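You operate a simulated robot arm through the tools that you are given. There is no shell and no other tool. Be economical: measure what you need, move in short steps, check, and stop when the job is done.

The job below is to be done with a simulated robot arm. You get a single attempt, and the scene is never put back.

JOB
Fill the teal jar with oil to about its line.
Fine: lid onto the dark mat, jar onto the steel slide, slide in, fill, slide out, then lid on. Set down upright: what you pick out. Where these are worked on the way, their far stop is far enough and under half their travel is too little: steel slide.

Only the result counts: the job must be done as asked and must still hold three seconds after the hand-in. Knocking over, shifting, dropping, spilling or breaking anything else fails it. Lids that push on must go on centred and level and be pressed home; caps that screw on are set level and turned clockwise until they are tight.

ROBOT AND FRAMES
A 7-joint arm with a two-finger parallel gripper, fixed in place. Base frame: the origin is at the foot of the arm, x ahead of it, y to its left, z up; the work surface is at about z = 0. Lengths are in mm, angles in rad, forces in N, time in s.
With the tool pointing down near the work surface it reaches from about 240 to 620 mm from the base axis. Its first joint turns from -1.152 to 1.152 rad. Payload 2.6 kg.
The tool frame sits at the grasp point between the pads (the TCP): z along the fingers, y along the line on which they close. The tips reach 30 mm beyond it. The gripper opens to 94 mm. The fingers are 28 mm wide and 10 mm thick; the gripper's body (50 by 96 mm) begins 55 mm behind the TCP.
Orientation is that of the tool frame in the base frame, as a unit quaternion [w, x, y, z]. With the fingers straight down and closing along the base's y, the tool's x points along the base's -x, its y along +y and its z along -z.

CONTROLS
- The arm moves only by the tool step_arm. Its argument "plan" is text: rows parted by semicolons, each of 7 numbers parted by spaces: the shift along the base's x, y, z in units of 200 mm (1.0 is 200 mm), then the turn, a rotation vector about the base's x, y, z in units of 180 degrees (1.0 is 180 degrees), then the opening, from 0 (shut) to 1 (fully open). In form: dx dy dz wx wy wz jaw; .... A call has 1 to 20 rows; each row is the pose to reach, as a shift and turn from the pose commanded when the call began. A call with a number of a shift or a turn outside -1 to 1 is refused whole. Each row takes 0.2 s and may step no farther than 50 mm and 0.15 rad from the row before; otherwise, or with a gripper value out of range, the whole call is refused. A pose out of reach is approached as far as the arm can. The call stops where the force on the tool passes 60 N (or 10 N more than at its start, if that is more) or the arm is blocked; 0.2 s more then pass. Each finger travels about 72 mm/s and halts on what it meets, pressing with about 20 N; the grip force reading is that of the motor and also rises with nothing between the fingers. The clock runs only during rows and for 0.2 s after the last one: add rows that repeat a pose to give the fingers time. It gives the time, the measured TCP pose, the force on the tool (base axes), the opening and the grip force at its end, in the units of the frame above (readings bear some noise), with the torque about the TCP (base axes, N m) and any sound that the robot's microphone picked up.
- Cameras (640 x 400 px; columns grow to the right, rows downward): "scene" is fixed at [25.8, 420.1, 584.4]; the picture's right is [-0.87, -0.49, 0.00], its down [-0.18, 0.31, -0.93] and it looks along [0.46, -0.81, -0.36] (base axes); focal length 309 px, centre (320, 200). "wrist" rides on the gripper at [76, 14, -103] in the tool frame; the picture's right is [-0.18, 0.98, 0.00], its down [-0.75, -0.14, -0.64] and it looks along [-0.63, -0.12, 0.77] (tool axes); focal length 243 px, centre (320, 200). There is no depth. A picture from a camera that has moved, and an enlarged one, comes with that camera's place and axes in the base frame and with its lens.
- get_image(camera): a new picture of that camera. It takes no simulated time.
- zoom(camera, box): a new picture of the part [left, top, right, bottom] of that camera's present view, enlarged. It takes no simulated time.
- sign_off(): hands the job in; it is judged then, once.

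Go step by step. Nothing tells you positions but the pictures and the camera data: compare them with the known pose of the tool, close in by small moves and look again before you grip or let go. The budget is 120 turns and 84 pictures, counting those below and the enlarged ones. Unless the task says otherwise, let go and move clear before handing in, and close with one line.

The tools are called after ">>>" by a JSON object that holds its "api" and its "payload". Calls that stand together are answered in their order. step_arm: Moves the arm, as the interface text tells. Its arguments: {"type":"object","properties":{"plan":{"type":"string"}},"required":["plan"]} The other tools are called the same way: get_image (camera) takes a picture; zoom (camera, box) takes an enlarged picture of a part of a camera's view; sign_off () hands the job in.

At the start:

```text
time: 0.0
tcp_pos: [183.3, -231.7, 430.0]
tcp_rot: [-0.001, 0.0, 1.0, 0.0]
wrist_force: [0.2, 0.2, 0.2]
wrist_torque: [0.03, 0.02, -0.02]
finger_gap: 94.3
finger_force: 0.1
```

scene: 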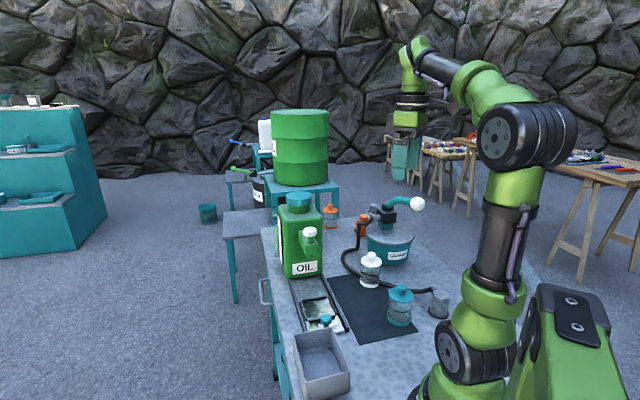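
wrist: 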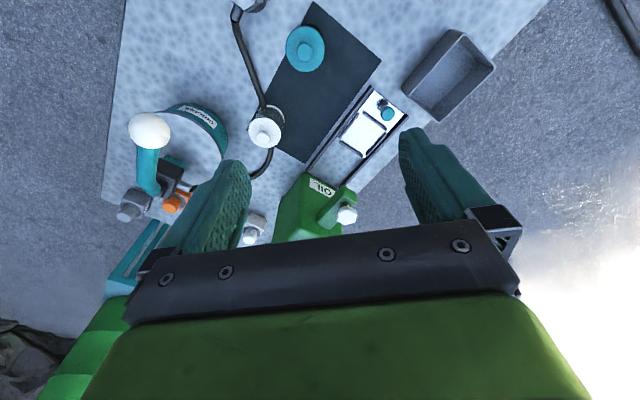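

I see a teal-lidded jar on a dark mat, a steel slide with a knob, an oil can with a tap, a coolant tank, and other bottles. I'll take enlarged views to make sure of the layout.

>>> {"api": "zoom", "payload": {"camera": "scene", "box": [250, 180, 460, 311]}}

>>> {"api": "zoom", "payload": {"camera": "scene", "box": [260, 260, 460, 385]}}

>>> {"api": "zoom", "payload": {"camera": "wrist", "box": [220, 0, 540, 200]}}

>>> {"api": "zoom", "payload": {"camera": "wrist", "box": [100, 60, 420, 260]}}

```text
3.05 times, centred on (355, 246) of scene
camera zoom: at [25.8, 420.1, 584.4], right [-0.87, -0.49, 0.0], down [-0.18, 0.31, -0.93], along [0.46, -0.81, -0.36], focal length 942 px, centre (213, 61)
```

zoom: 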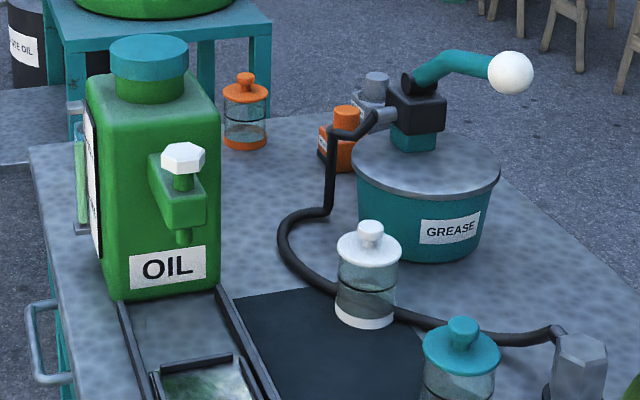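

```text
3.20 times, centred on (360, 322) of scene
camera zoom: at [25.8, 420.1, 584.4], right [-0.87, -0.49, 0.0], down [-0.18, 0.31, -0.93], along [0.46, -0.81, -0.36], focal length 989 px, centre (192, -192)
```

zoom: 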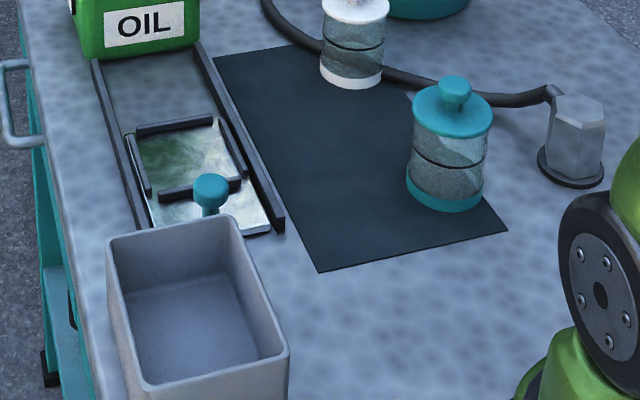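

```text
2.00 times, centred on (380, 100) of wrist
camera zoom: at [108.2, -217.1, 533.1], right [0.18, 0.98, 0.0], down [0.75, -0.14, 0.64], along [0.63, -0.12, -0.77], focal length 485 px, centre (200, 400)
```

zoom: 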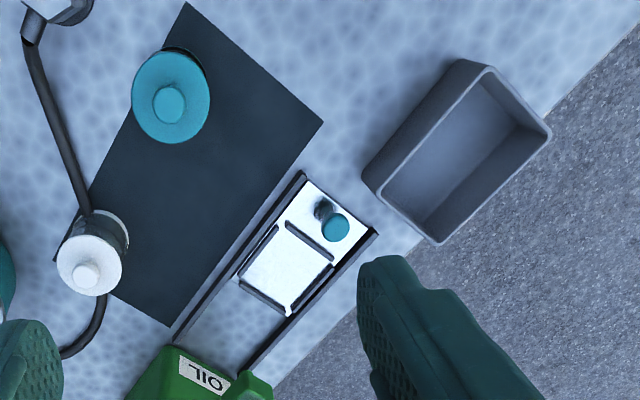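

```text
2.00 times, centred on (260, 160) of wrist
camera zoom: at [108.2, -217.1, 533.1], right [0.18, 0.98, 0.0], down [0.75, -0.14, 0.64], along [0.63, -0.12, -0.77], focal length 485 px, centre (440, 280)
```

zoom: 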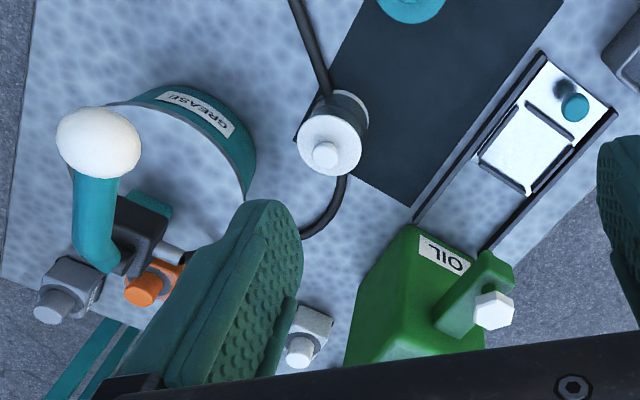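

The teal jar is on the mat near (162, -247), about 78 mm tall with a knob up to about 105. The slide carriage knob is near (314, -115), and the rails run toward the oil can along roughly (0.69, -0.72). I'll lower over the jar to look more closely.

>>> {"api": "step_arm", "payload": {"plan": "-0.02 -0.015 -0.2 0 0 0 1;-0.04 -0.03 -0.4 0 0 0 1;-0.06 -0.045 -0.6 0 0 0 1;-0.08 -0.06 -0.8 0 0 0 1;-0.09 -0.075 -1 0 0 0 1;-0.09 -0.075 -1 0 0 0 1"}}

>>> {"api": "get_image", "payload": {"camera": "wrist"}}

>>> {"api": "get_image", "payload": {"camera": "scene"}}

```text
time: 1.4
tcp_pos: [166.8, -244.5, 227.2]
tcp_rot: [0.0, -0.001, 1.0, 0.001]
wrist_force: [0.6, 0.1, 0.4]
wrist_torque: [0.01, 0.0, 0.01]
finger_gap: 94.0
finger_force: 0.2
```

```text
77 pictures are left
camera wrist: at [91.8, -229.9, 330.8], right [0.18, 0.98, 0.0], down [0.75, -0.14, 0.64], along [0.63, -0.12, -0.77], focal length 243 px, centre (320, 200)
```

wrist: 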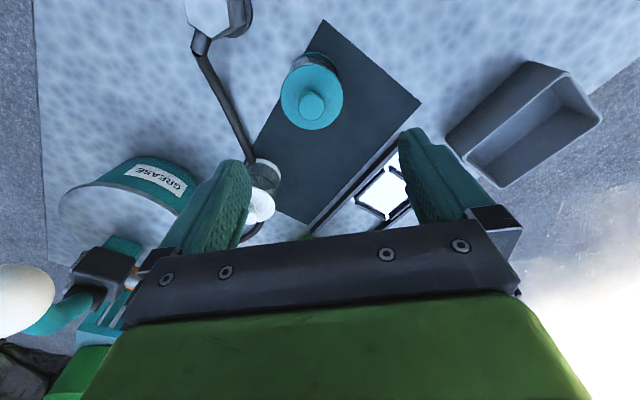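

```text
76 pictures are left
```

scene: 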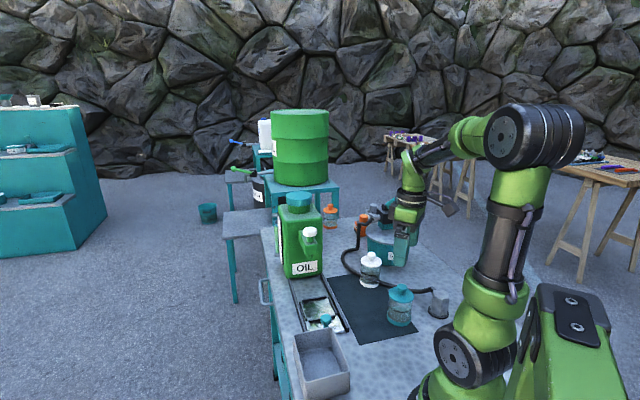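

The lid knob appears to be at about (166, -252), with its top near z 102 and the lid top near 75. I'll zoom in to refine the heights and the lid type.

>>> {"api": "zoom", "payload": {"camera": "scene", "box": [368, 275, 432, 335]}}

>>> {"api": "zoom", "payload": {"camera": "wrist", "box": [264, 40, 360, 140]}}

>>> {"api": "zoom", "payload": {"camera": "scene", "box": [270, 190, 350, 290]}}

```text
6.67 times, centred on (400, 305) of scene
camera zoom: at [25.8, 420.1, 584.4], right [-0.87, -0.49, 0.0], down [-0.18, 0.31, -0.93], along [0.46, -0.81, -0.36], focal length 2060 px, centre (-213, -500)
```

zoom: 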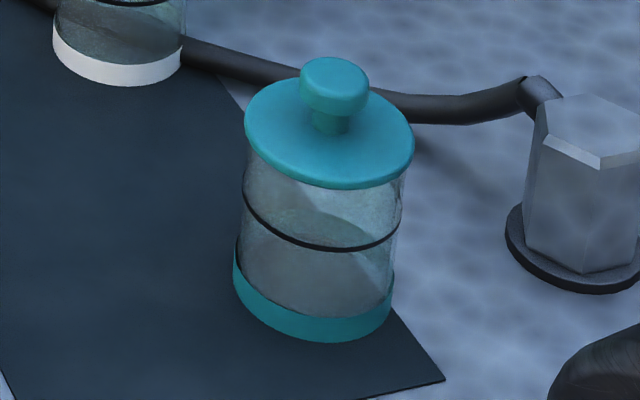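

```text
4.00 times, centred on (312, 90) of wrist
camera zoom: at [91.8, -229.9, 330.8], right [0.18, 0.98, 0.0], down [0.75, -0.14, 0.64], along [0.63, -0.12, -0.77], focal length 970 px, centre (352, 640)
```

zoom: 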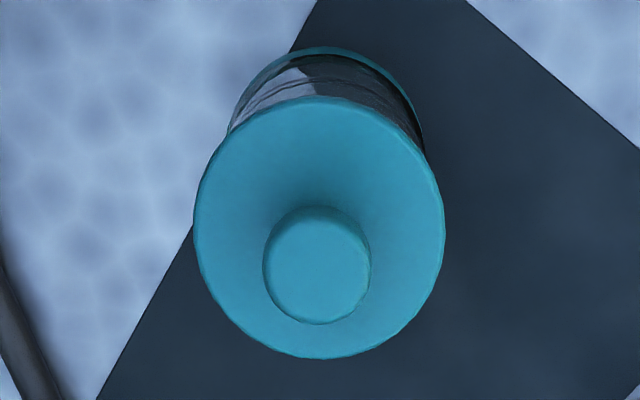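

```text
4.00 times, centred on (310, 240) of scene
camera zoom: at [25.8, 420.1, 584.4], right [-0.87, -0.49, 0.0], down [-0.18, 0.31, -0.93], along [0.46, -0.81, -0.36], focal length 1236 px, centre (360, 40)
```

zoom: 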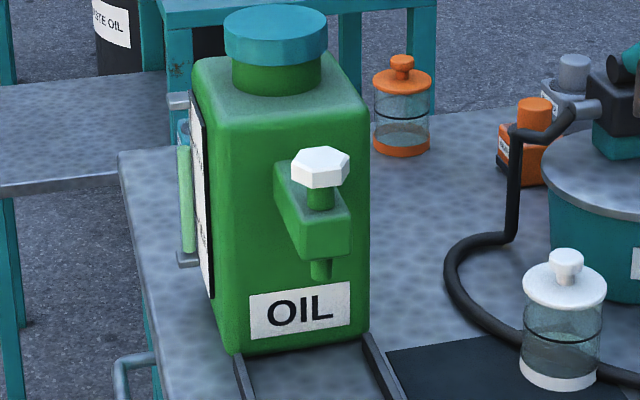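

The lid is a push-on type with a mushroom knob, near (169, -253), its head top at about z 97. I'll descend to a pre-grasp height and check alignment.

>>> {"api": "step_arm", "payload": {"plan": "0.01 -0.03 -0.2 0 0 0 0.7;0.01 -0.035 -0.35 0 0 0 0.7;0.01 -0.035 -0.4 0 0 0 0.7;0.01 -0.035 -0.4 0 0 0 0.7"}}

>>> {"api": "get_image", "payload": {"camera": "wrist"}}

>>> {"api": "zoom", "payload": {"camera": "scene", "box": [352, 245, 448, 335]}}

```text
time: 2.4
tcp_pos: [168.4, -254.3, 149.8]
tcp_rot: [0.0, 0.0, 1.0, 0.001]
wrist_force: [-1.6, 0.6, 0.1]
wrist_torque: [0.0, 0.02, 0.0]
finger_gap: 65.8
finger_force: 0.1
```

```text
72 pictures are left
camera wrist: at [93.3, -239.1, 253.1], right [0.18, 0.98, 0.0], down [0.75, -0.14, 0.64], along [0.63, -0.12, -0.77], focal length 243 px, centre (320, 200)
```

wrist: 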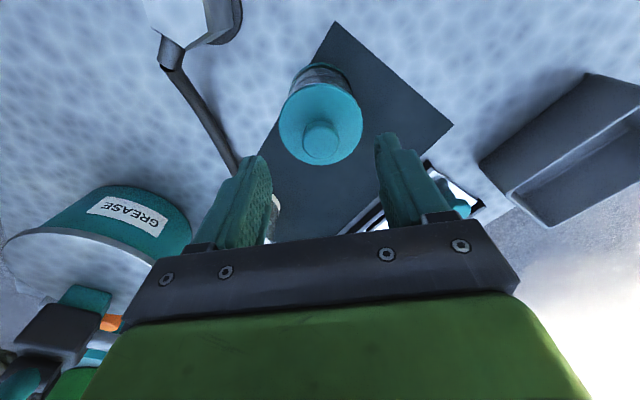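

```text
4.44 times, centred on (400, 290) of scene
camera zoom: at [25.8, 420.1, 584.4], right [-0.87, -0.49, 0.0], down [-0.18, 0.31, -0.93], along [0.46, -0.81, -0.36], focal length 1373 px, centre (-36, -200)
```

zoom: 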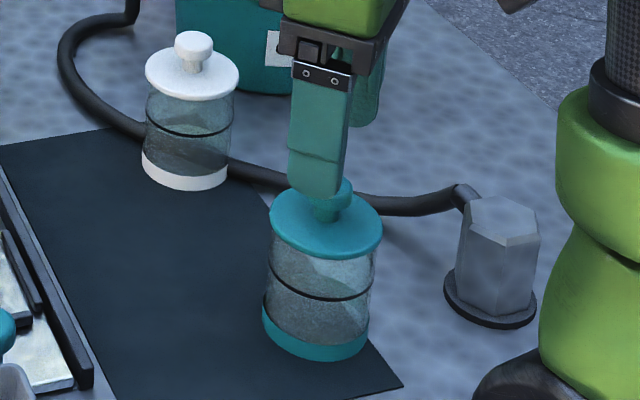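

The knob projects to (168.6, -253.1), in line with the TCP. I'll descend to z about 111 and close on the knob head.

>>> {"api": "step_arm", "payload": {"plan": "0 0.004 -0.1 0 0 0 0.7;0 0.004 -0.19 0 0 0 0.7;0 0.004 -0.19 0 0 0 0.5;0 0.004 -0.19 0 0 0 0.3;0 0.004 -0.19 0 0 0 0.1;0 0.004 -0.19 0 0 0 0.1"}}

>>> {"api": "get_image", "payload": {"camera": "wrist"}}

>>> {"api": "zoom", "payload": {"camera": "scene", "box": [352, 245, 448, 335]}}

```text
time: 3.8
tcp_pos: [170.2, -253.3, 110.7]
tcp_rot: [-0.001, 0.0, 1.0, 0.0]
wrist_force: [0.5, -0.3, 0.1]
wrist_torque: [0.03, 0.0, -0.02]
finger_gap: 24.2
finger_force: 20.1
heard: snap
```

```text
70 pictures are left
camera wrist: at [93.7, -238.5, 214.4], right [0.18, 0.98, 0.0], down [0.75, -0.14, 0.64], along [0.63, -0.12, -0.77], focal length 243 px, centre (320, 200)
```

wrist: 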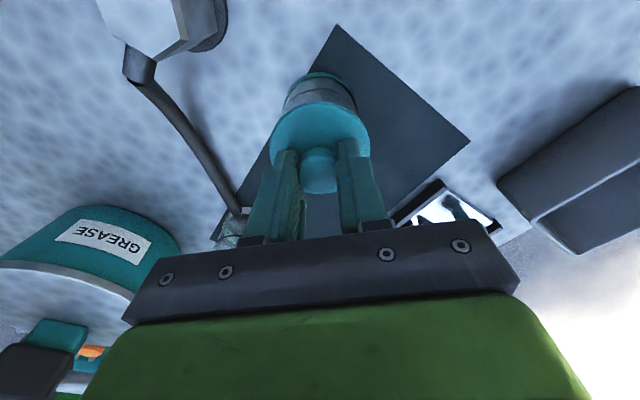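

```text
4.44 times, centred on (400, 290) of scene
camera zoom: at [25.8, 420.1, 584.4], right [-0.87, -0.49, 0.0], down [-0.18, 0.31, -0.93], along [0.46, -0.81, -0.36], focal length 1373 px, centre (-36, -200)
```

zoom: 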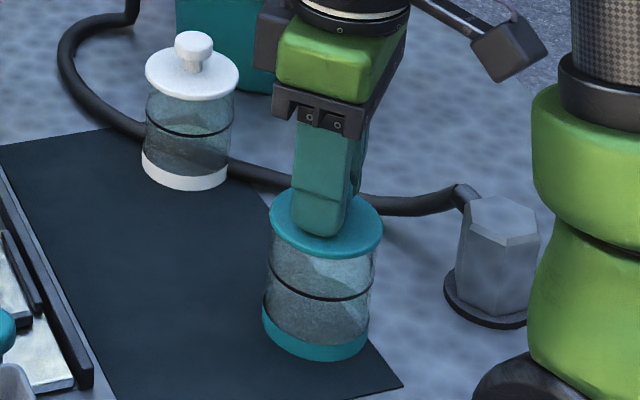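

The knob is held at a 24 mm gap. I'll lift straight up and check that the lid comes away alone.

>>> {"api": "step_arm", "payload": {"plan": "0 0 0.03 0 0 0 0.1;0 0 0.06 0 0 0 0.1;0 0 0.12 0 0 0 0.1;0 0 0.25 0 0 0 0.1;0 0 0.4 0 0 0 0.1"}}

>>> {"api": "zoom", "payload": {"camera": "scene", "box": [352, 225, 448, 335]}}

```text
time: 5.0
tcp_pos: [169.1, -253.2, 192.4]
tcp_rot: [0.0, 0.0, 1.0, 0.0]
wrist_force: [0.2, -0.4, -0.2]
wrist_torque: [0.0, 0.01, -0.04]
finger_gap: 24.2
finger_force: 19.9
```

```text
3.64 times, centred on (400, 280) of scene
camera zoom: at [25.8, 420.1, 584.4], right [-0.87, -0.49, 0.0], down [-0.18, 0.31, -0.93], along [0.46, -0.81, -0.36], focal length 1124 px, centre (29, -91)
```

zoom: 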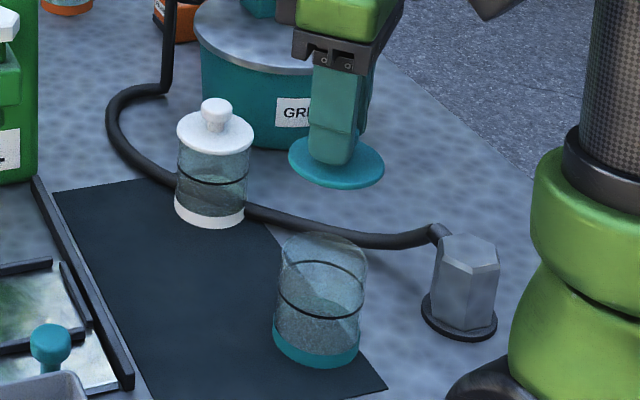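

The lid came off cleanly and the jar stands open. I'll carry the lid to the mat spot near (268, -248) and lower most of the way.

>>> {"api": "step_arm", "payload": {"plan": "0.2 0.01 0 0 0 0 0.1;0.4 0.02 0 0 0 0 0.1;0.495 0.025 -0.1 0 0 0 0.1;0.495 0.025 -0.3 0 0 0 0.1;0.495 0.025 -0.5 0 0 0 0.1;0.495 0.025 -0.65 0 0 0 0.1;0.495 0.025 -0.65 0 0 0 0.1"}}

>>> {"api": "zoom", "payload": {"camera": "scene", "box": [310, 235, 420, 345]}}

```text
time: 6.6
tcp_pos: [266.6, -247.9, 62.4]
tcp_rot: [0.0, 0.0, 1.0, 0.0]
wrist_force: [-0.2, -0.1, 0.3]
wrist_torque: [0.03, -0.01, -0.01]
finger_gap: 24.0
finger_force: 20.7
```

```text
3.64 times, centred on (365, 290) of scene
camera zoom: at [25.8, 420.1, 584.4], right [-0.87, -0.49, 0.0], down [-0.18, 0.31, -0.93], along [0.46, -0.81, -0.36], focal length 1124 px, centre (156, -127)
```

zoom: 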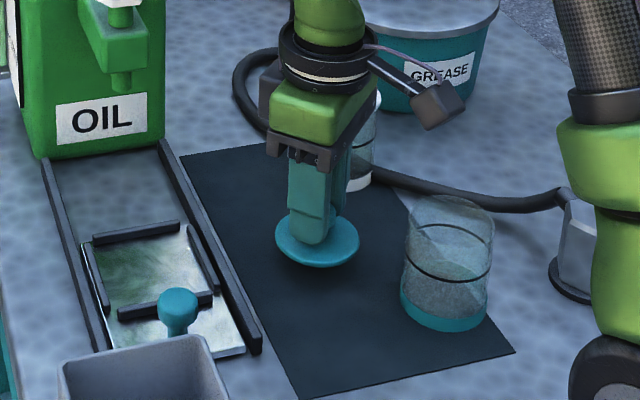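

The lid is above the mat and clear of both jars. I'll lower in small steps until it touches.

>>> {"api": "step_arm", "payload": {"plan": "0 0 -0.03 0 0 0 0.1;0 0 -0.06 0 0 0 0.1;0 0 -0.075 0 0 0 0.1;0 0 -0.075 0 0 0 0.1"}}

>>> {"api": "zoom", "payload": {"camera": "scene", "box": [325, 255, 385, 315]}}

```text
time: 7.6
tcp_pos: [265.0, -247.5, 47.3]
tcp_rot: [0.0, 0.001, 1.0, 0.0]
wrist_force: [0.1, -0.1, -0.1]
wrist_torque: [0.01, 0.0, -0.01]
finger_gap: 24.0
finger_force: 19.9
```

```text
6.67 times, centred on (355, 285) of scene
camera zoom: at [25.8, 420.1, 584.4], right [-0.87, -0.49, 0.0], down [-0.18, 0.31, -0.93], along [0.46, -0.81, -0.36], focal length 2060 px, centre (87, -367)
```

zoom: 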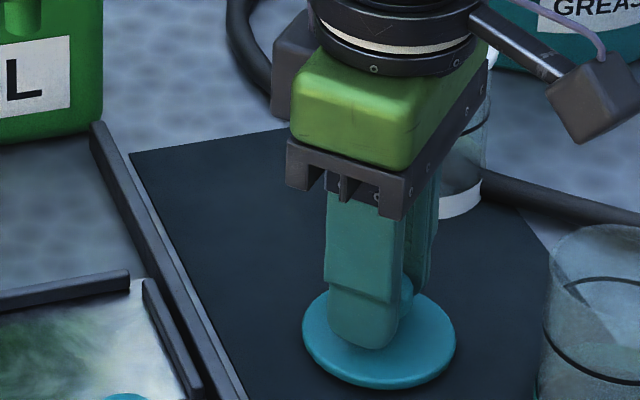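

Still no contact force. I'll continue down in 1.5 mm steps.

>>> {"api": "step_arm", "payload": {"plan": "0 0 -0.0075 0 0 0 0.1;0 0 -0.015 0 0 0 0.1;0 0 -0.0225 0 0 0 0.1;0 0 -0.0225 0 0 0 0.1"}}

```text
time: 8.6
tcp_pos: [266.5, -247.6, 42.8]
tcp_rot: [0.001, 0.0, 1.0, -0.001]
wrist_force: [-2.5, 1.3, 11.7]
wrist_torque: [-0.03, 0.03, -0.02]
finger_gap: 23.8
finger_force: 20.4
```

Touching the mat at 12 N. I'll ease off slightly, open, and rise.

>>> {"api": "step_arm", "payload": {"plan": "0 0 0.003 0 0 0 0.2;0 0 0.003 0 0 0 0.35;0 0 0.003 0 0 0 0.5;0 0 0.003 0 0 0 0.5;0 0 0.1 0 0 0 0.5;0 0 0.3 0 0 0 0.7;0 0 0.5 0 0 0 1;0 0 0.7 0 0 0 1"}}

>>> {"api": "zoom", "payload": {"camera": "scene", "box": [310, 235, 420, 345]}}

>>> {"api": "get_image", "payload": {"camera": "wrist"}}

```text
time: 10.4
tcp_pos: [268.5, -248.4, 180.8]
tcp_rot: [0.0, 0.0, 1.0, 0.0]
wrist_force: [0.1, -0.2, 0.2]
wrist_torque: [0.05, 0.02, -0.02]
finger_gap: 93.9
finger_force: 0.1
```

```text
3.64 times, centred on (365, 290) of scene
camera zoom: at [25.8, 420.1, 584.4], right [-0.87, -0.49, 0.0], down [-0.18, 0.31, -0.93], along [0.46, -0.81, -0.36], focal length 1124 px, centre (156, -127)
```

zoom: 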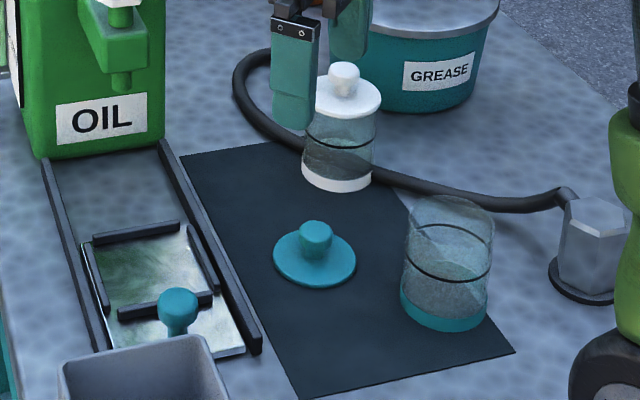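

```text
64 pictures are left
camera wrist: at [193.4, -233.4, 284.7], right [0.18, 0.98, 0.0], down [0.75, -0.14, 0.64], along [0.63, -0.12, -0.77], focal length 243 px, centre (320, 200)
```

wrist: 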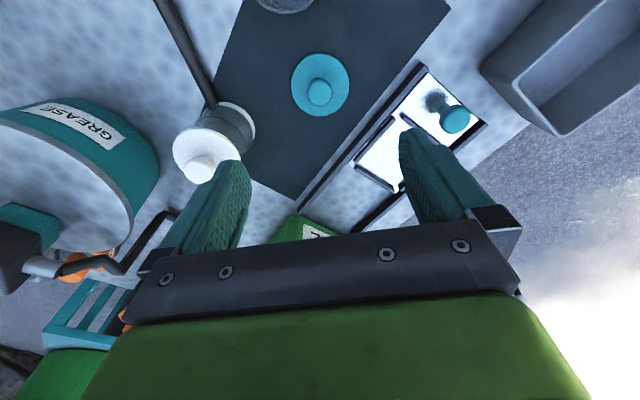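

The lid rests upright on the mat. Now I'll measure the carriage nest and knob from here.

>>> {"api": "zoom", "payload": {"camera": "wrist", "box": [320, 50, 512, 170]}}

>>> {"api": "zoom", "payload": {"camera": "scene", "box": [275, 270, 355, 345]}}

```text
3.33 times, centred on (416, 110) of wrist
camera zoom: at [193.4, -233.4, 284.7], right [0.18, 0.98, 0.0], down [0.75, -0.14, 0.64], along [0.63, -0.12, -0.77], focal length 809 px, centre (0, 500)
```

zoom: 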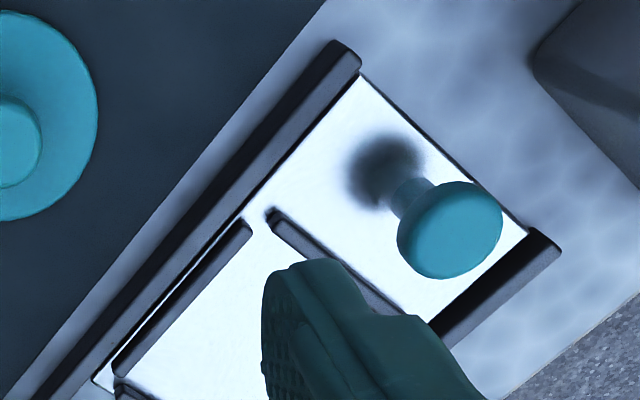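

```text
5.33 times, centred on (315, 308) of scene
camera zoom: at [25.8, 420.1, 584.4], right [-0.87, -0.49, 0.0], down [-0.18, 0.31, -0.93], along [0.46, -0.81, -0.36], focal length 1648 px, centre (347, -373)
```

zoom: 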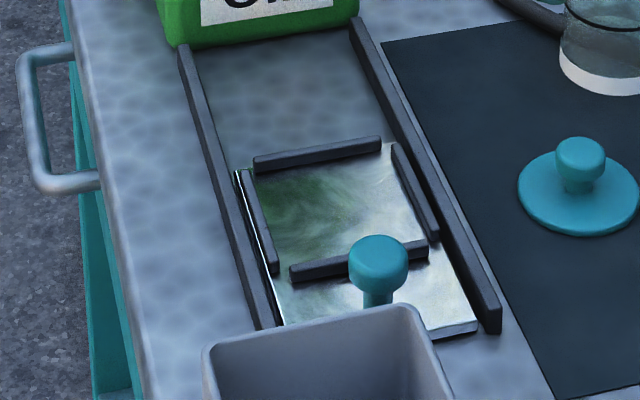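

Nest centre is about (364, -165), roughly 72 mm square inside. The carriage knob is near (313, -113) with its top at z about 38. Now I'll go back over the jar.

>>> {"api": "step_arm", "payload": {"plan": "-0.2 -0.01 0 0 0 0 1;-0.4 -0.02 0 0 0 0 0.9;-0.494 -0.0255 0 0 0 0 0.87;-0.494 -0.0255 -0.2 0 0 0 0.87;-0.494 -0.0255 -0.3 0 0 0 0.87;-0.494 -0.0255 -0.3 0 0 0 0.87"}}

>>> {"api": "get_image", "payload": {"camera": "wrist"}}

>>> {"api": "zoom", "payload": {"camera": "scene", "box": [352, 245, 448, 335]}}

```text
time: 11.8
tcp_pos: [167.1, -252.5, 121.7]
tcp_rot: [0.001, 0.0, 1.0, 0.0]
wrist_force: [-0.6, -0.1, -0.5]
wrist_torque: [-0.01, 0.0, -0.02]
finger_gap: 81.9
finger_force: 0.0
```

```text
61 pictures are left
camera wrist: at [92.1, -239.0, 225.4], right [0.18, 0.98, 0.0], down [0.75, -0.14, 0.64], along [0.63, -0.12, -0.77], focal length 243 px, centre (320, 200)
```

wrist: 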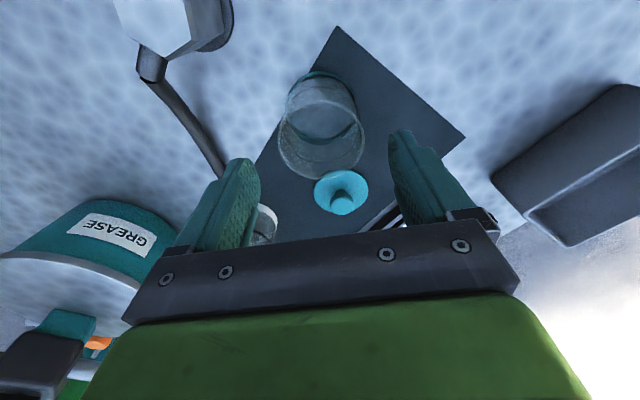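

```text
4.44 times, centred on (400, 290) of scene
camera zoom: at [25.8, 420.1, 584.4], right [-0.87, -0.49, 0.0], down [-0.18, 0.31, -0.93], along [0.46, -0.81, -0.36], focal length 1373 px, centre (-36, -200)
```

zoom: 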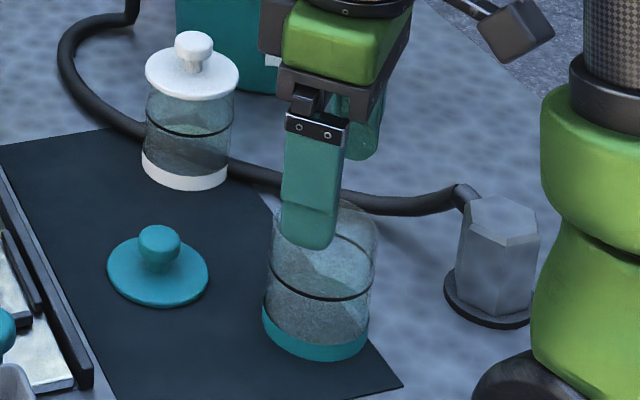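

The rim centre matches the TCP at (168, -252.5). I'll descend around the jar to TCP z about 50 and close.

>>> {"api": "step_arm", "payload": {"plan": "0 0 -0.12 0 0 0 0.87;0 0 -0.24 0 0 0 0.87;0 0 -0.36 0 0 0 0.87;0 0 -0.36 0 0 0 0.8;0 0 -0.36 0 0 0 0.7;0 0 -0.36 0 0 0 0.6;0 0 -0.36 0 0 0 0.5;0 0 -0.36 0 0 0 0.5"}}

>>> {"api": "zoom", "payload": {"camera": "scene", "box": [352, 245, 448, 335]}}

```text
time: 13.6
tcp_pos: [167.4, -251.3, 52.0]
tcp_rot: [0.0, -0.001, 1.0, 0.0]
wrist_force: [0.3, -0.3, 0.4]
wrist_torque: [-0.03, 0.02, 0.0]
finger_gap: 59.7
finger_force: 20.2
```

```text
4.44 times, centred on (400, 290) of scene
camera zoom: at [25.8, 420.1, 584.4], right [-0.87, -0.49, 0.0], down [-0.18, 0.31, -0.93], along [0.46, -0.81, -0.36], focal length 1373 px, centre (-36, -200)
```

zoom: 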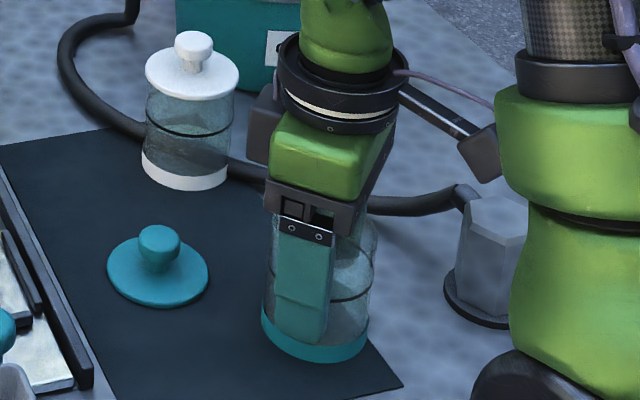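

The jar is held with a 59.7 mm gap. I'll lift it and carry it over the nest.

>>> {"api": "step_arm", "payload": {"plan": "0 0 0.05 0 0 0 0.5;0 0 0.2 0 0 0 0.5;0 0 0.4 0 0 0 0.5;0.16 0.07 0.4 0 0 0 0.5;0.35 0.155 0.4 0 0 0 0.5;0.55 0.245 0.4 0 0 0 0.5;0.75 0.335 0.4 0 0 0 0.5;0.9 0.4 0.4 0 0 0 0.5;0.98 0.4375 0.4 0 0 0 0.5;0.98 0.4375 0.3 0 0 0 0.5;0.98 0.4375 0.3 0 0 0 0.5"}}

>>> {"api": "get_image", "payload": {"camera": "wrist"}}

>>> {"api": "zoom", "payload": {"camera": "scene", "box": [265, 225, 375, 345]}}

```text
time: 16.0
tcp_pos: [362.5, -166.5, 108.2]
tcp_rot: [0.001, 0.0, 1.0, 0.0]
wrist_force: [-0.7, 0.7, -1.0]
wrist_torque: [-0.01, 0.01, 0.0]
finger_gap: 59.8
finger_force: 20.0
```

```text
58 pictures are left
camera wrist: at [287.7, -153.2, 212.1], right [0.18, 0.98, 0.0], down [0.75, -0.14, 0.64], along [0.63, -0.12, -0.77], focal length 243 px, centre (320, 200)
```

wrist: 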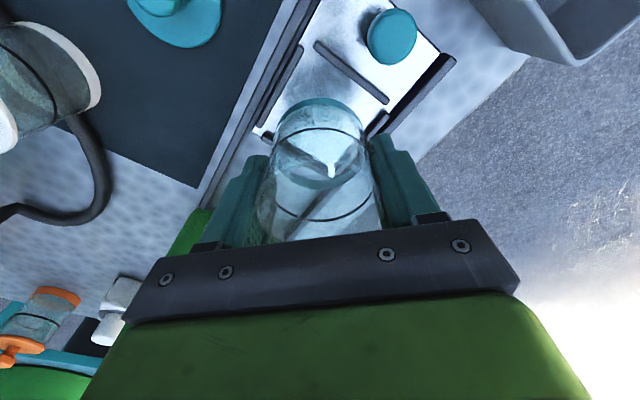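

```text
3.33 times, centred on (320, 285) of scene
camera zoom: at [25.8, 420.1, 584.4], right [-0.87, -0.49, 0.0], down [-0.18, 0.31, -0.93], along [0.46, -0.81, -0.36], focal length 1030 px, centre (320, -83)
```

zoom: 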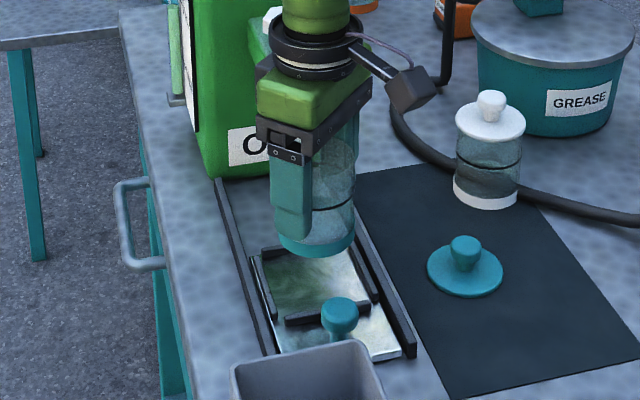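

The jar appears over the nest. I'll lower it to just above the bars and check again.

>>> {"api": "step_arm", "payload": {"plan": "0 0 -0.1 0 0 0 0.5;0 0 -0.19 0 0 0 0.5;0 0 -0.19 0 0 0 0.5"}}

>>> {"api": "zoom", "payload": {"camera": "wrist", "box": [220, 0, 460, 150]}}

>>> {"api": "zoom", "payload": {"camera": "scene", "box": [280, 265, 350, 335]}}

```text
time: 16.8
tcp_pos: [363.7, -168.4, 70.1]
tcp_rot: [0.0, 0.0, 1.0, 0.0]
wrist_force: [-0.1, 0.8, -1.8]
wrist_torque: [-0.01, -0.04, -0.01]
finger_gap: 60.0
finger_force: 20.1
```

```text
2.67 times, centred on (340, 75) of wrist
camera zoom: at [288.1, -152.4, 173.9], right [0.18, 0.98, 0.0], down [0.75, -0.14, 0.64], along [0.63, -0.12, -0.77], focal length 647 px, centre (267, 533)
```

zoom: 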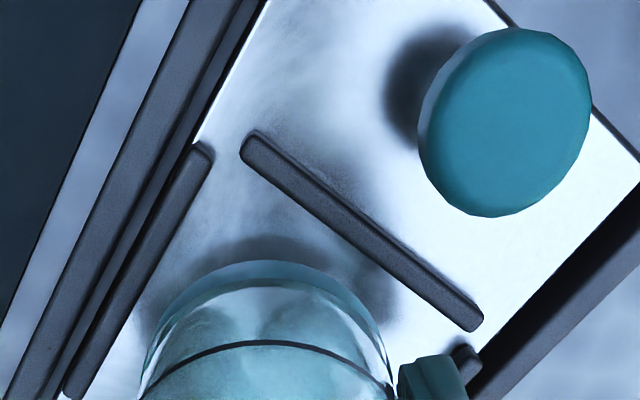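

```text
5.71 times, centred on (315, 300) of scene
camera zoom: at [25.8, 420.1, 584.4], right [-0.87, -0.49, 0.0], down [-0.18, 0.31, -0.93], along [0.46, -0.81, -0.36], focal length 1766 px, centre (349, -371)
```

zoom: 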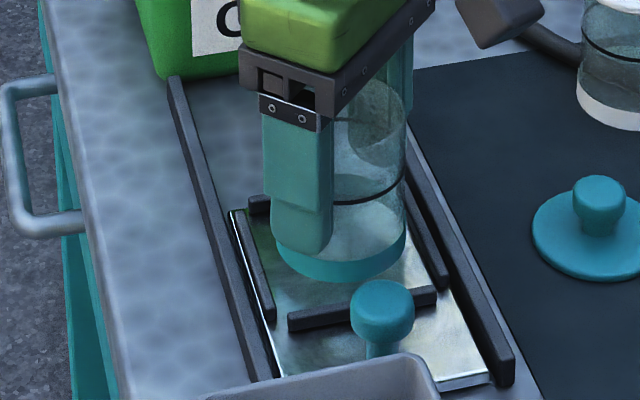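

The bars surround the jar evenly, with several millimetres of clearance. I'll keep lowering gently.

>>> {"api": "step_arm", "payload": {"plan": "0 0 -0.03 0 0 0 0.5;0 0 -0.06 0 0 0 0.5;0 0 -0.06 0 0 0 0.5"}}

>>> {"api": "zoom", "payload": {"camera": "scene", "box": [280, 265, 350, 335]}}

```text
time: 17.6
tcp_pos: [364.0, -168.5, 62.2]
tcp_rot: [0.001, 0.0, 1.0, -0.001]
wrist_force: [-2.8, -2.7, 16.4]
wrist_torque: [0.27, 0.0, 0.05]
finger_gap: 59.6
finger_force: 20.0
```

```text
5.71 times, centred on (315, 300) of scene
camera zoom: at [25.7, 420.1, 584.4], right [-0.87, -0.49, 0.0], down [-0.18, 0.31, -0.93], along [0.46, -0.81, -0.36], focal length 1766 px, centre (349, -371)
```

zoom: 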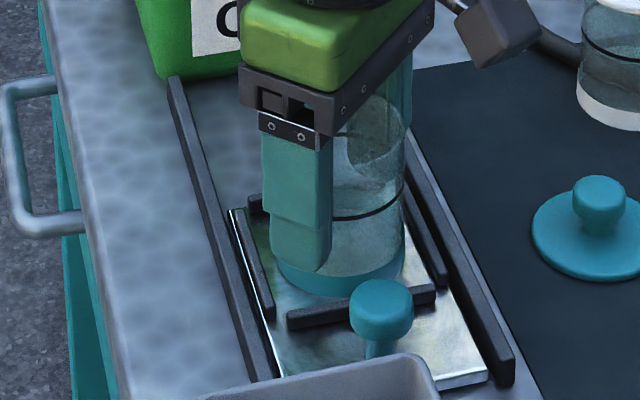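

There's 16 N of contact with an off-centre torque. Before releasing, I'll check whether the jar sits on the floor of the nest or on a bar.

>>> {"api": "zoom", "payload": {"camera": "wrist", "box": [220, 0, 460, 150]}}

>>> {"api": "zoom", "payload": {"camera": "scene", "box": [295, 285, 340, 330]}}

```text
2.67 times, centred on (340, 75) of wrist
camera zoom: at [288.4, -152.4, 164.1], right [0.19, 0.98, 0.0], down [0.75, -0.14, 0.65], along [0.63, -0.12, -0.76], focal length 647 px, centre (267, 533)
```

zoom: 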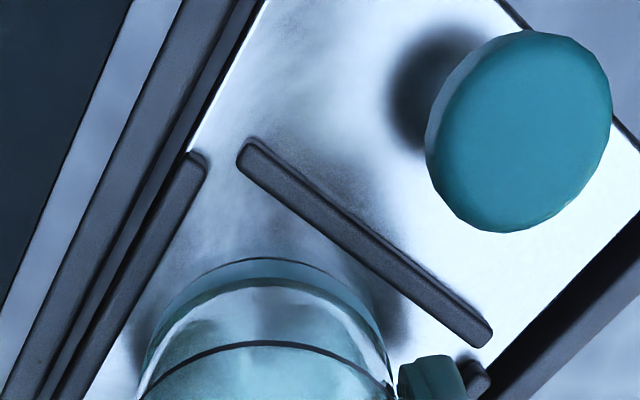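

```text
8.89 times, centred on (318, 308) of scene
camera zoom: at [25.7, 420.1, 584.4], right [-0.87, -0.49, 0.0], down [-0.18, 0.31, -0.93], along [0.46, -0.81, -0.36], focal length 2746 px, centre (342, -756)
```

zoom: 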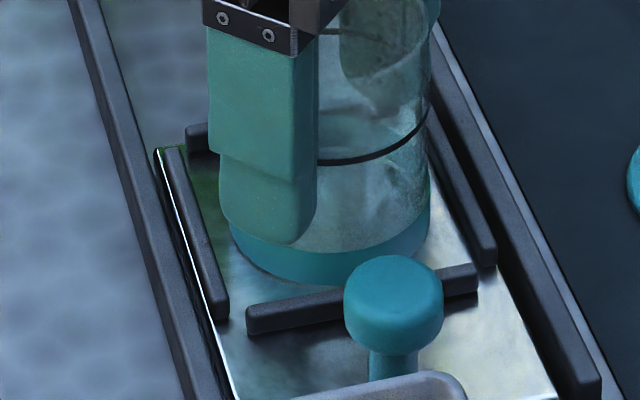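

The base is inside all four bars with visible gaps, resting on the floor at z about 11. I'll ease off and release.

>>> {"api": "step_arm", "payload": {"plan": "0 0 0.006 0 0 0 0.6;0 0 0.006 0 0 0 0.65;0 0 0.006 0 0 0 0.75;0 0 0.006 0 0 0 0.87;0 0 0.006 0 0 0 0.87;0 0 0.2 0 0 0 0.87;0 0 0.4 0 0 0 0.87;0 0 0.5 0 0 0 0.87"}}

>>> {"api": "get_image", "payload": {"camera": "wrist"}}

>>> {"api": "zoom", "payload": {"camera": "scene", "box": [265, 215, 365, 335]}}

```text
time: 19.4
tcp_pos: [362.6, -164.7, 160.9]
tcp_rot: [0.0, 0.001, 1.0, -0.001]
wrist_force: [-0.4, 1.2, -0.5]
wrist_torque: [0.01, 0.0, 0.02]
finger_gap: 81.8
finger_force: 0.0
```

```text
51 pictures are left
camera wrist: at [287.4, -150.5, 265.0], right [0.18, 0.98, 0.0], down [0.75, -0.14, 0.64], along [0.63, -0.12, -0.77], focal length 243 px, centre (320, 200)
```

wrist: 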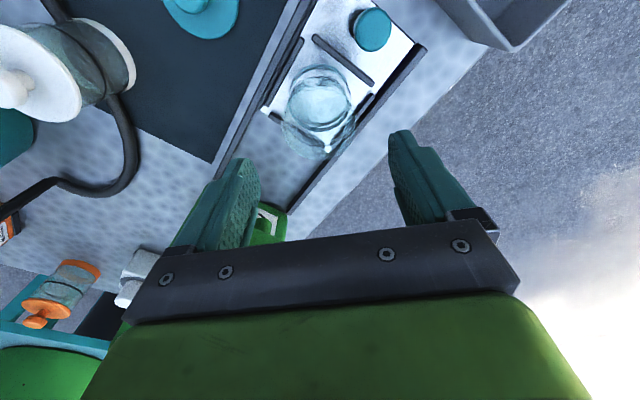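

```text
3.33 times, centred on (315, 275) of scene
camera zoom: at [25.8, 420.1, 584.4], right [-0.87, -0.49, 0.0], down [-0.18, 0.31, -0.93], along [0.46, -0.81, -0.36], focal length 1030 px, centre (337, -50)
```

zoom: 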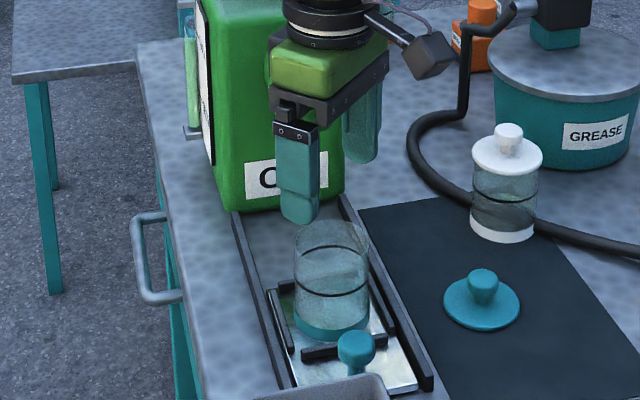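

The jar stands upright in the nest. Next I'll move over the carriage knob with the hand turned 46°, so the fingers close across the slide direction.

>>> {"api": "step_arm", "payload": {"plan": "-0.04 0.04 0 0 0 -0.043 0.87;-0.08 0.085 0 0 0 -0.086 0.87;-0.12 0.125 0 0 0 -0.129 0.87;-0.16 0.17 0 0 0 -0.172 0.8;-0.2 0.21 0 0 0 -0.215 0.8;-0.2515 0.255 0 0 0 -0.2557 0.7;-0.2515 0.255 -0.2 0 0 -0.2557 0.7;-0.2515 0.255 -0.3 0 0 -0.2557 0.7;-0.2515 0.255 -0.3 0 0 -0.2557 0.7"}}

>>> {"api": "get_image", "payload": {"camera": "wrist"}}

>>> {"api": "zoom", "payload": {"camera": "scene", "box": [265, 215, 375, 345]}}

```text
time: 21.4
tcp_pos: [312.0, -114.1, 100.7]
tcp_rot: [0.0, 0.391, 0.92, -0.001]
wrist_force: [-0.1, 0.0, 0.0]
wrist_torque: [0.0, 0.02, 0.02]
finger_gap: 66.1
finger_force: 0.0
```

```text
49 pictures are left
camera wrist: at [270.5, -48.8, 204.4], right [0.84, 0.55, 0.0], down [0.42, -0.64, 0.64], along [0.35, -0.54, -0.77], focal length 243 px, centre (320, 200)
```

wrist: 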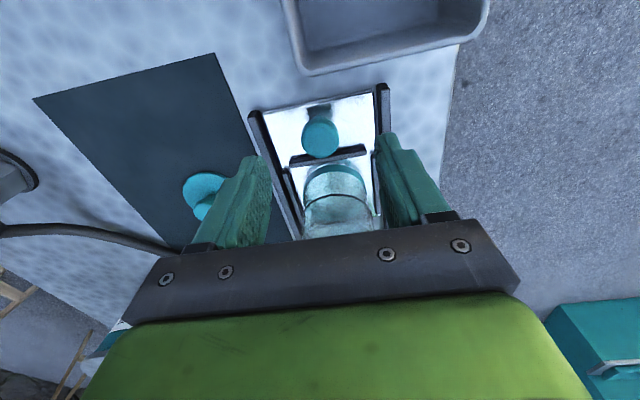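

```text
3.08 times, centred on (320, 280) of scene
camera zoom: at [25.8, 420.1, 584.4], right [-0.87, -0.49, 0.0], down [-0.18, 0.31, -0.93], along [0.46, -0.81, -0.36], focal length 951 px, centre (320, -46)
```

zoom: 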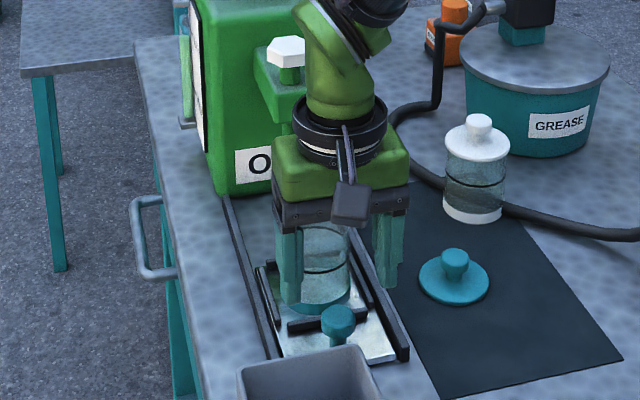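

The knob is directly beneath the TCP. I'll descend and grip it.

>>> {"api": "step_arm", "payload": {"plan": "0 0 -0.13 0 0 0 0.6;0 0 -0.26 0 0 0 0.6;0 0 -0.265 0 0 0 0.45;0 0 -0.265 0 0 0 0.3;0 0 -0.265 0 0 0 0.15;0 0 -0.265 0 0 0 0.15"}}

>>> {"api": "zoom", "payload": {"camera": "wrist", "box": [200, 0, 500, 240]}}

>>> {"api": "zoom", "payload": {"camera": "scene", "box": [265, 215, 375, 345]}}

```text
time: 22.8
tcp_pos: [313.5, -115.7, 47.0]
tcp_rot: [0.0, 0.391, 0.92, 0.0]
wrist_force: [-12.2, -12.7, 1.5]
wrist_torque: [-0.14, -0.2, 0.11]
finger_gap: 26.2
finger_force: 44.6
```

```text
1.67 times, centred on (350, 120) of wrist
camera zoom: at [272.0, -50.4, 150.7], right [0.84, 0.55, 0.0], down [0.42, -0.64, 0.64], along [0.35, -0.54, -0.77], focal length 404 px, centre (270, 333)
```

zoom: 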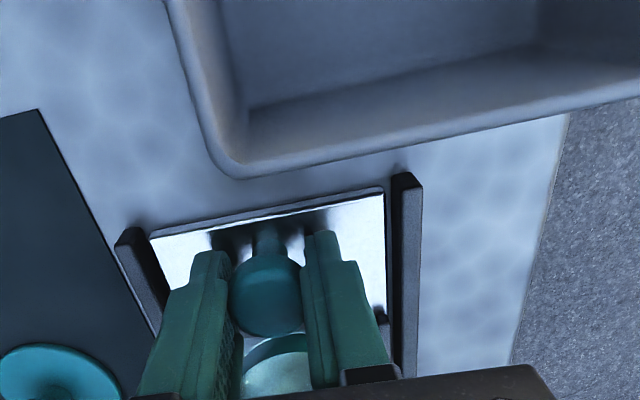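

```text
3.08 times, centred on (320, 280) of scene
camera zoom: at [25.8, 420.1, 584.4], right [-0.87, -0.49, 0.0], down [-0.18, 0.31, -0.93], along [0.46, -0.81, -0.36], focal length 951 px, centre (320, -46)
```

zoom: 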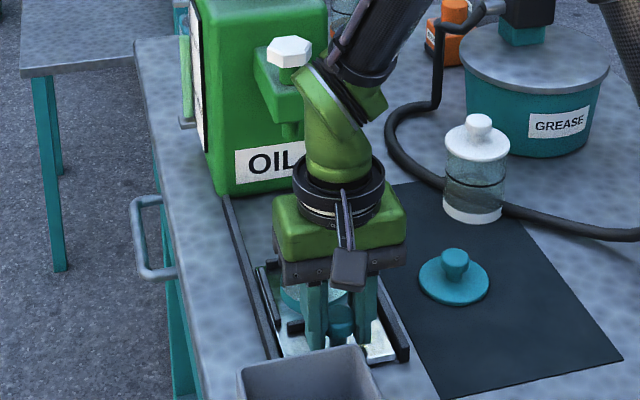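

I have the knob, with a slight sideways load. I'll shift about 1.5 mm to relax it, then push the slide in by the first 40 mm.

>>> {"api": "step_arm", "payload": {"plan": "-0.007 -0.007 0 0 0 0 0.15;-0.007 -0.007 0 0 0 0 0.15;0.028 -0.043 0 0 0 0 0.15;0.062 -0.079 0 0 0 0 0.15;0.097 -0.115 0 0 0 0 0.15;0.132 -0.151 0 0 0 0 0.15"}}

>>> {"api": "get_image", "payload": {"camera": "scene"}}

```text
time: 24.2
tcp_pos: [341.8, -144.6, 46.6]
tcp_rot: [0.001, 0.39, 0.921, 0.001]
wrist_force: [4.0, 4.7, 2.3]
wrist_torque: [0.7, 0.92, 0.46]
finger_gap: 26.5
finger_force: 44.9
```

```text
45 pictures are left
```

scene: 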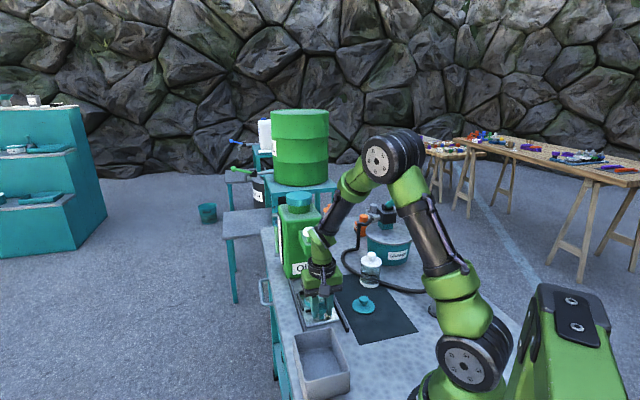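

>>> {"api": "zoom", "payload": {"camera": "scene", "box": [260, 185, 380, 335]}}

>>> {"api": "get_image", "payload": {"camera": "wrist"}}

```text
2.67 times, centred on (320, 260) of scene
camera zoom: at [25.8, 420.1, 584.4], right [-0.87, -0.49, 0.0], down [-0.18, 0.31, -0.93], along [0.46, -0.81, -0.36], focal length 824 px, centre (320, 40)
```

zoom: 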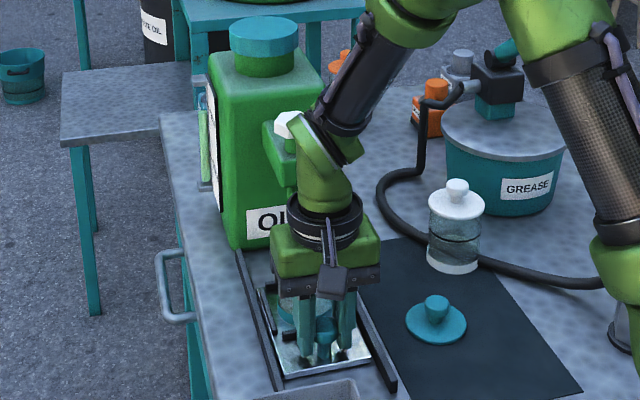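

```text
43 pictures are left
camera wrist: at [299.3, -78.9, 150.8], right [0.83, 0.55, 0.0], down [0.42, -0.64, 0.64], along [0.35, -0.53, -0.77], focal length 243 px, centre (320, 200)
```

wrist: 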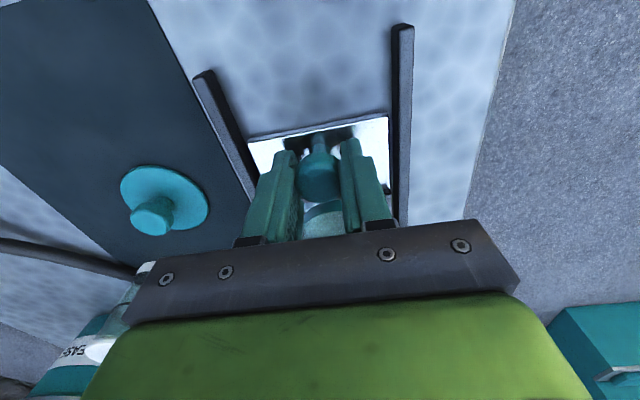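

The slide follows well. To keep the wrist link clear of the white valve, I'll release the knob, lean the hand back 20°, and grip it again.

>>> {"api": "step_arm", "payload": {"plan": "0 0 0 0 0 0 0.3;0 0 0 0 0 0 0.5;0 0 0 0 0 0 0.5;-0.005 0.005 0.01 -0.027 -0.026 0 0.5;-0.01 0.01 0.02 -0.054 -0.052 0 0.5;-0.014 0.0145 0.02 -0.08 -0.077 0 0.5;-0.014 0.0145 0.02 -0.08 -0.077 0 0.4;-0.014 0.0145 0.02 -0.08 -0.077 0 0.15;-0.014 0.0145 0.02 -0.08 -0.077 0 0.15;-0.014 0.0145 0.02 -0.08 -0.077 0 0.15"}}

>>> {"api": "zoom", "payload": {"camera": "scene", "box": [260, 185, 380, 335]}}

```text
time: 26.4
tcp_pos: [337.6, -140.0, 50.9]
tcp_rot: [0.161, 0.382, 0.908, -0.067]
wrist_force: [15.5, 16.2, -11.0]
wrist_torque: [-0.71, -1.07, 0.31]
finger_gap: 26.5
finger_force: 45.2
```

```text
2.67 times, centred on (320, 260) of scene
camera zoom: at [25.8, 420.1, 584.4], right [-0.87, -0.49, 0.0], down [-0.18, 0.31, -0.93], along [0.46, -0.81, -0.36], focal length 824 px, centre (320, 40)
```

zoom: 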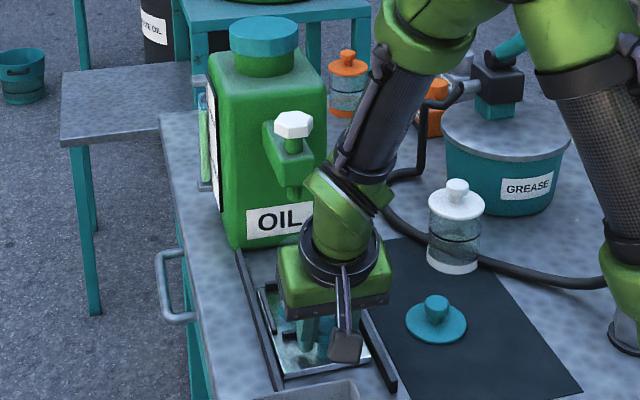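

The wrist is now clear. I'll continue pushing in by 40 mm more.

>>> {"api": "step_arm", "payload": {"plan": "0.006 0.006 0 0 0 0 0.15;0.041 -0.03 0 0 0 0 0.15;0.076 -0.066 0 0 0 0 0.15;0.11 -0.102 0 0 0 0 0.15;0.145 -0.138 0 0 0 0 0.15;0.145 -0.138 0 0 0 0 0.15"}}

>>> {"api": "zoom", "payload": {"camera": "scene", "box": [260, 185, 380, 335]}}

```text
time: 27.8
tcp_pos: [365.9, -167.0, 51.8]
tcp_rot: [0.16, 0.383, 0.907, -0.066]
wrist_force: [17.1, 15.9, -10.0]
wrist_torque: [0.26, -0.3, 0.09]
finger_gap: 26.6
finger_force: 44.9
```

```text
2.67 times, centred on (320, 260) of scene
camera zoom: at [25.8, 420.0, 584.4], right [-0.87, -0.49, 0.0], down [-0.18, 0.31, -0.93], along [0.46, -0.81, -0.36], focal length 824 px, centre (320, 40)
```

zoom: 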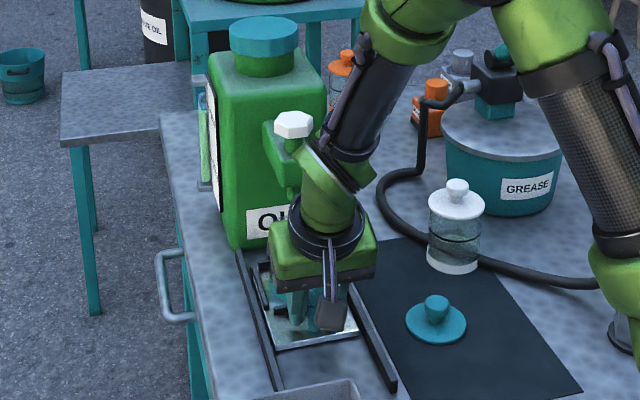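

Still clear. I'll push on in smaller steps toward the stop, correcting sideways again.

>>> {"api": "step_arm", "payload": {"plan": "0.008 0.008 0 0 0 0 0.15;0.025 -0.01 0 0 0 0 0.15;0.043 -0.028 0 0 0 0 0.15;0.06 -0.046 0 0 0 0 0.15;0.077 -0.064 0 0 0 0 0.15;0.077 -0.064 0 0 0 0 0.15"}}

>>> {"api": "zoom", "payload": {"camera": "scene", "box": [260, 185, 380, 335]}}

```text
time: 29.0
tcp_pos: [374.3, -175.7, 48.8]
tcp_rot: [0.149, 0.389, 0.907, -0.065]
wrist_force: [-7.5, 5.5, 8.7]
wrist_torque: [0.24, 0.11, 0.11]
finger_gap: 26.9
finger_force: 44.9
stopped in row 5: the force on the tool passed its limit at 66 N (the readings are from after the stop); the commanded pose is now the measured one
```

```text
2.67 times, centred on (320, 260) of scene
camera zoom: at [25.8, 420.1, 584.4], right [-0.87, -0.49, 0.0], down [-0.18, 0.31, -0.93], along [0.46, -0.81, -0.36], focal length 824 px, centre (320, 40)
```

zoom: 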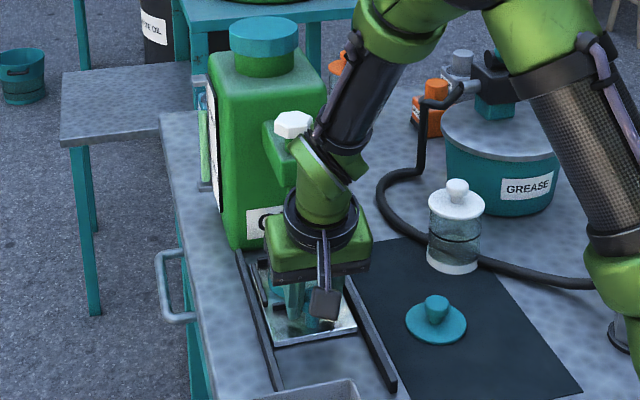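

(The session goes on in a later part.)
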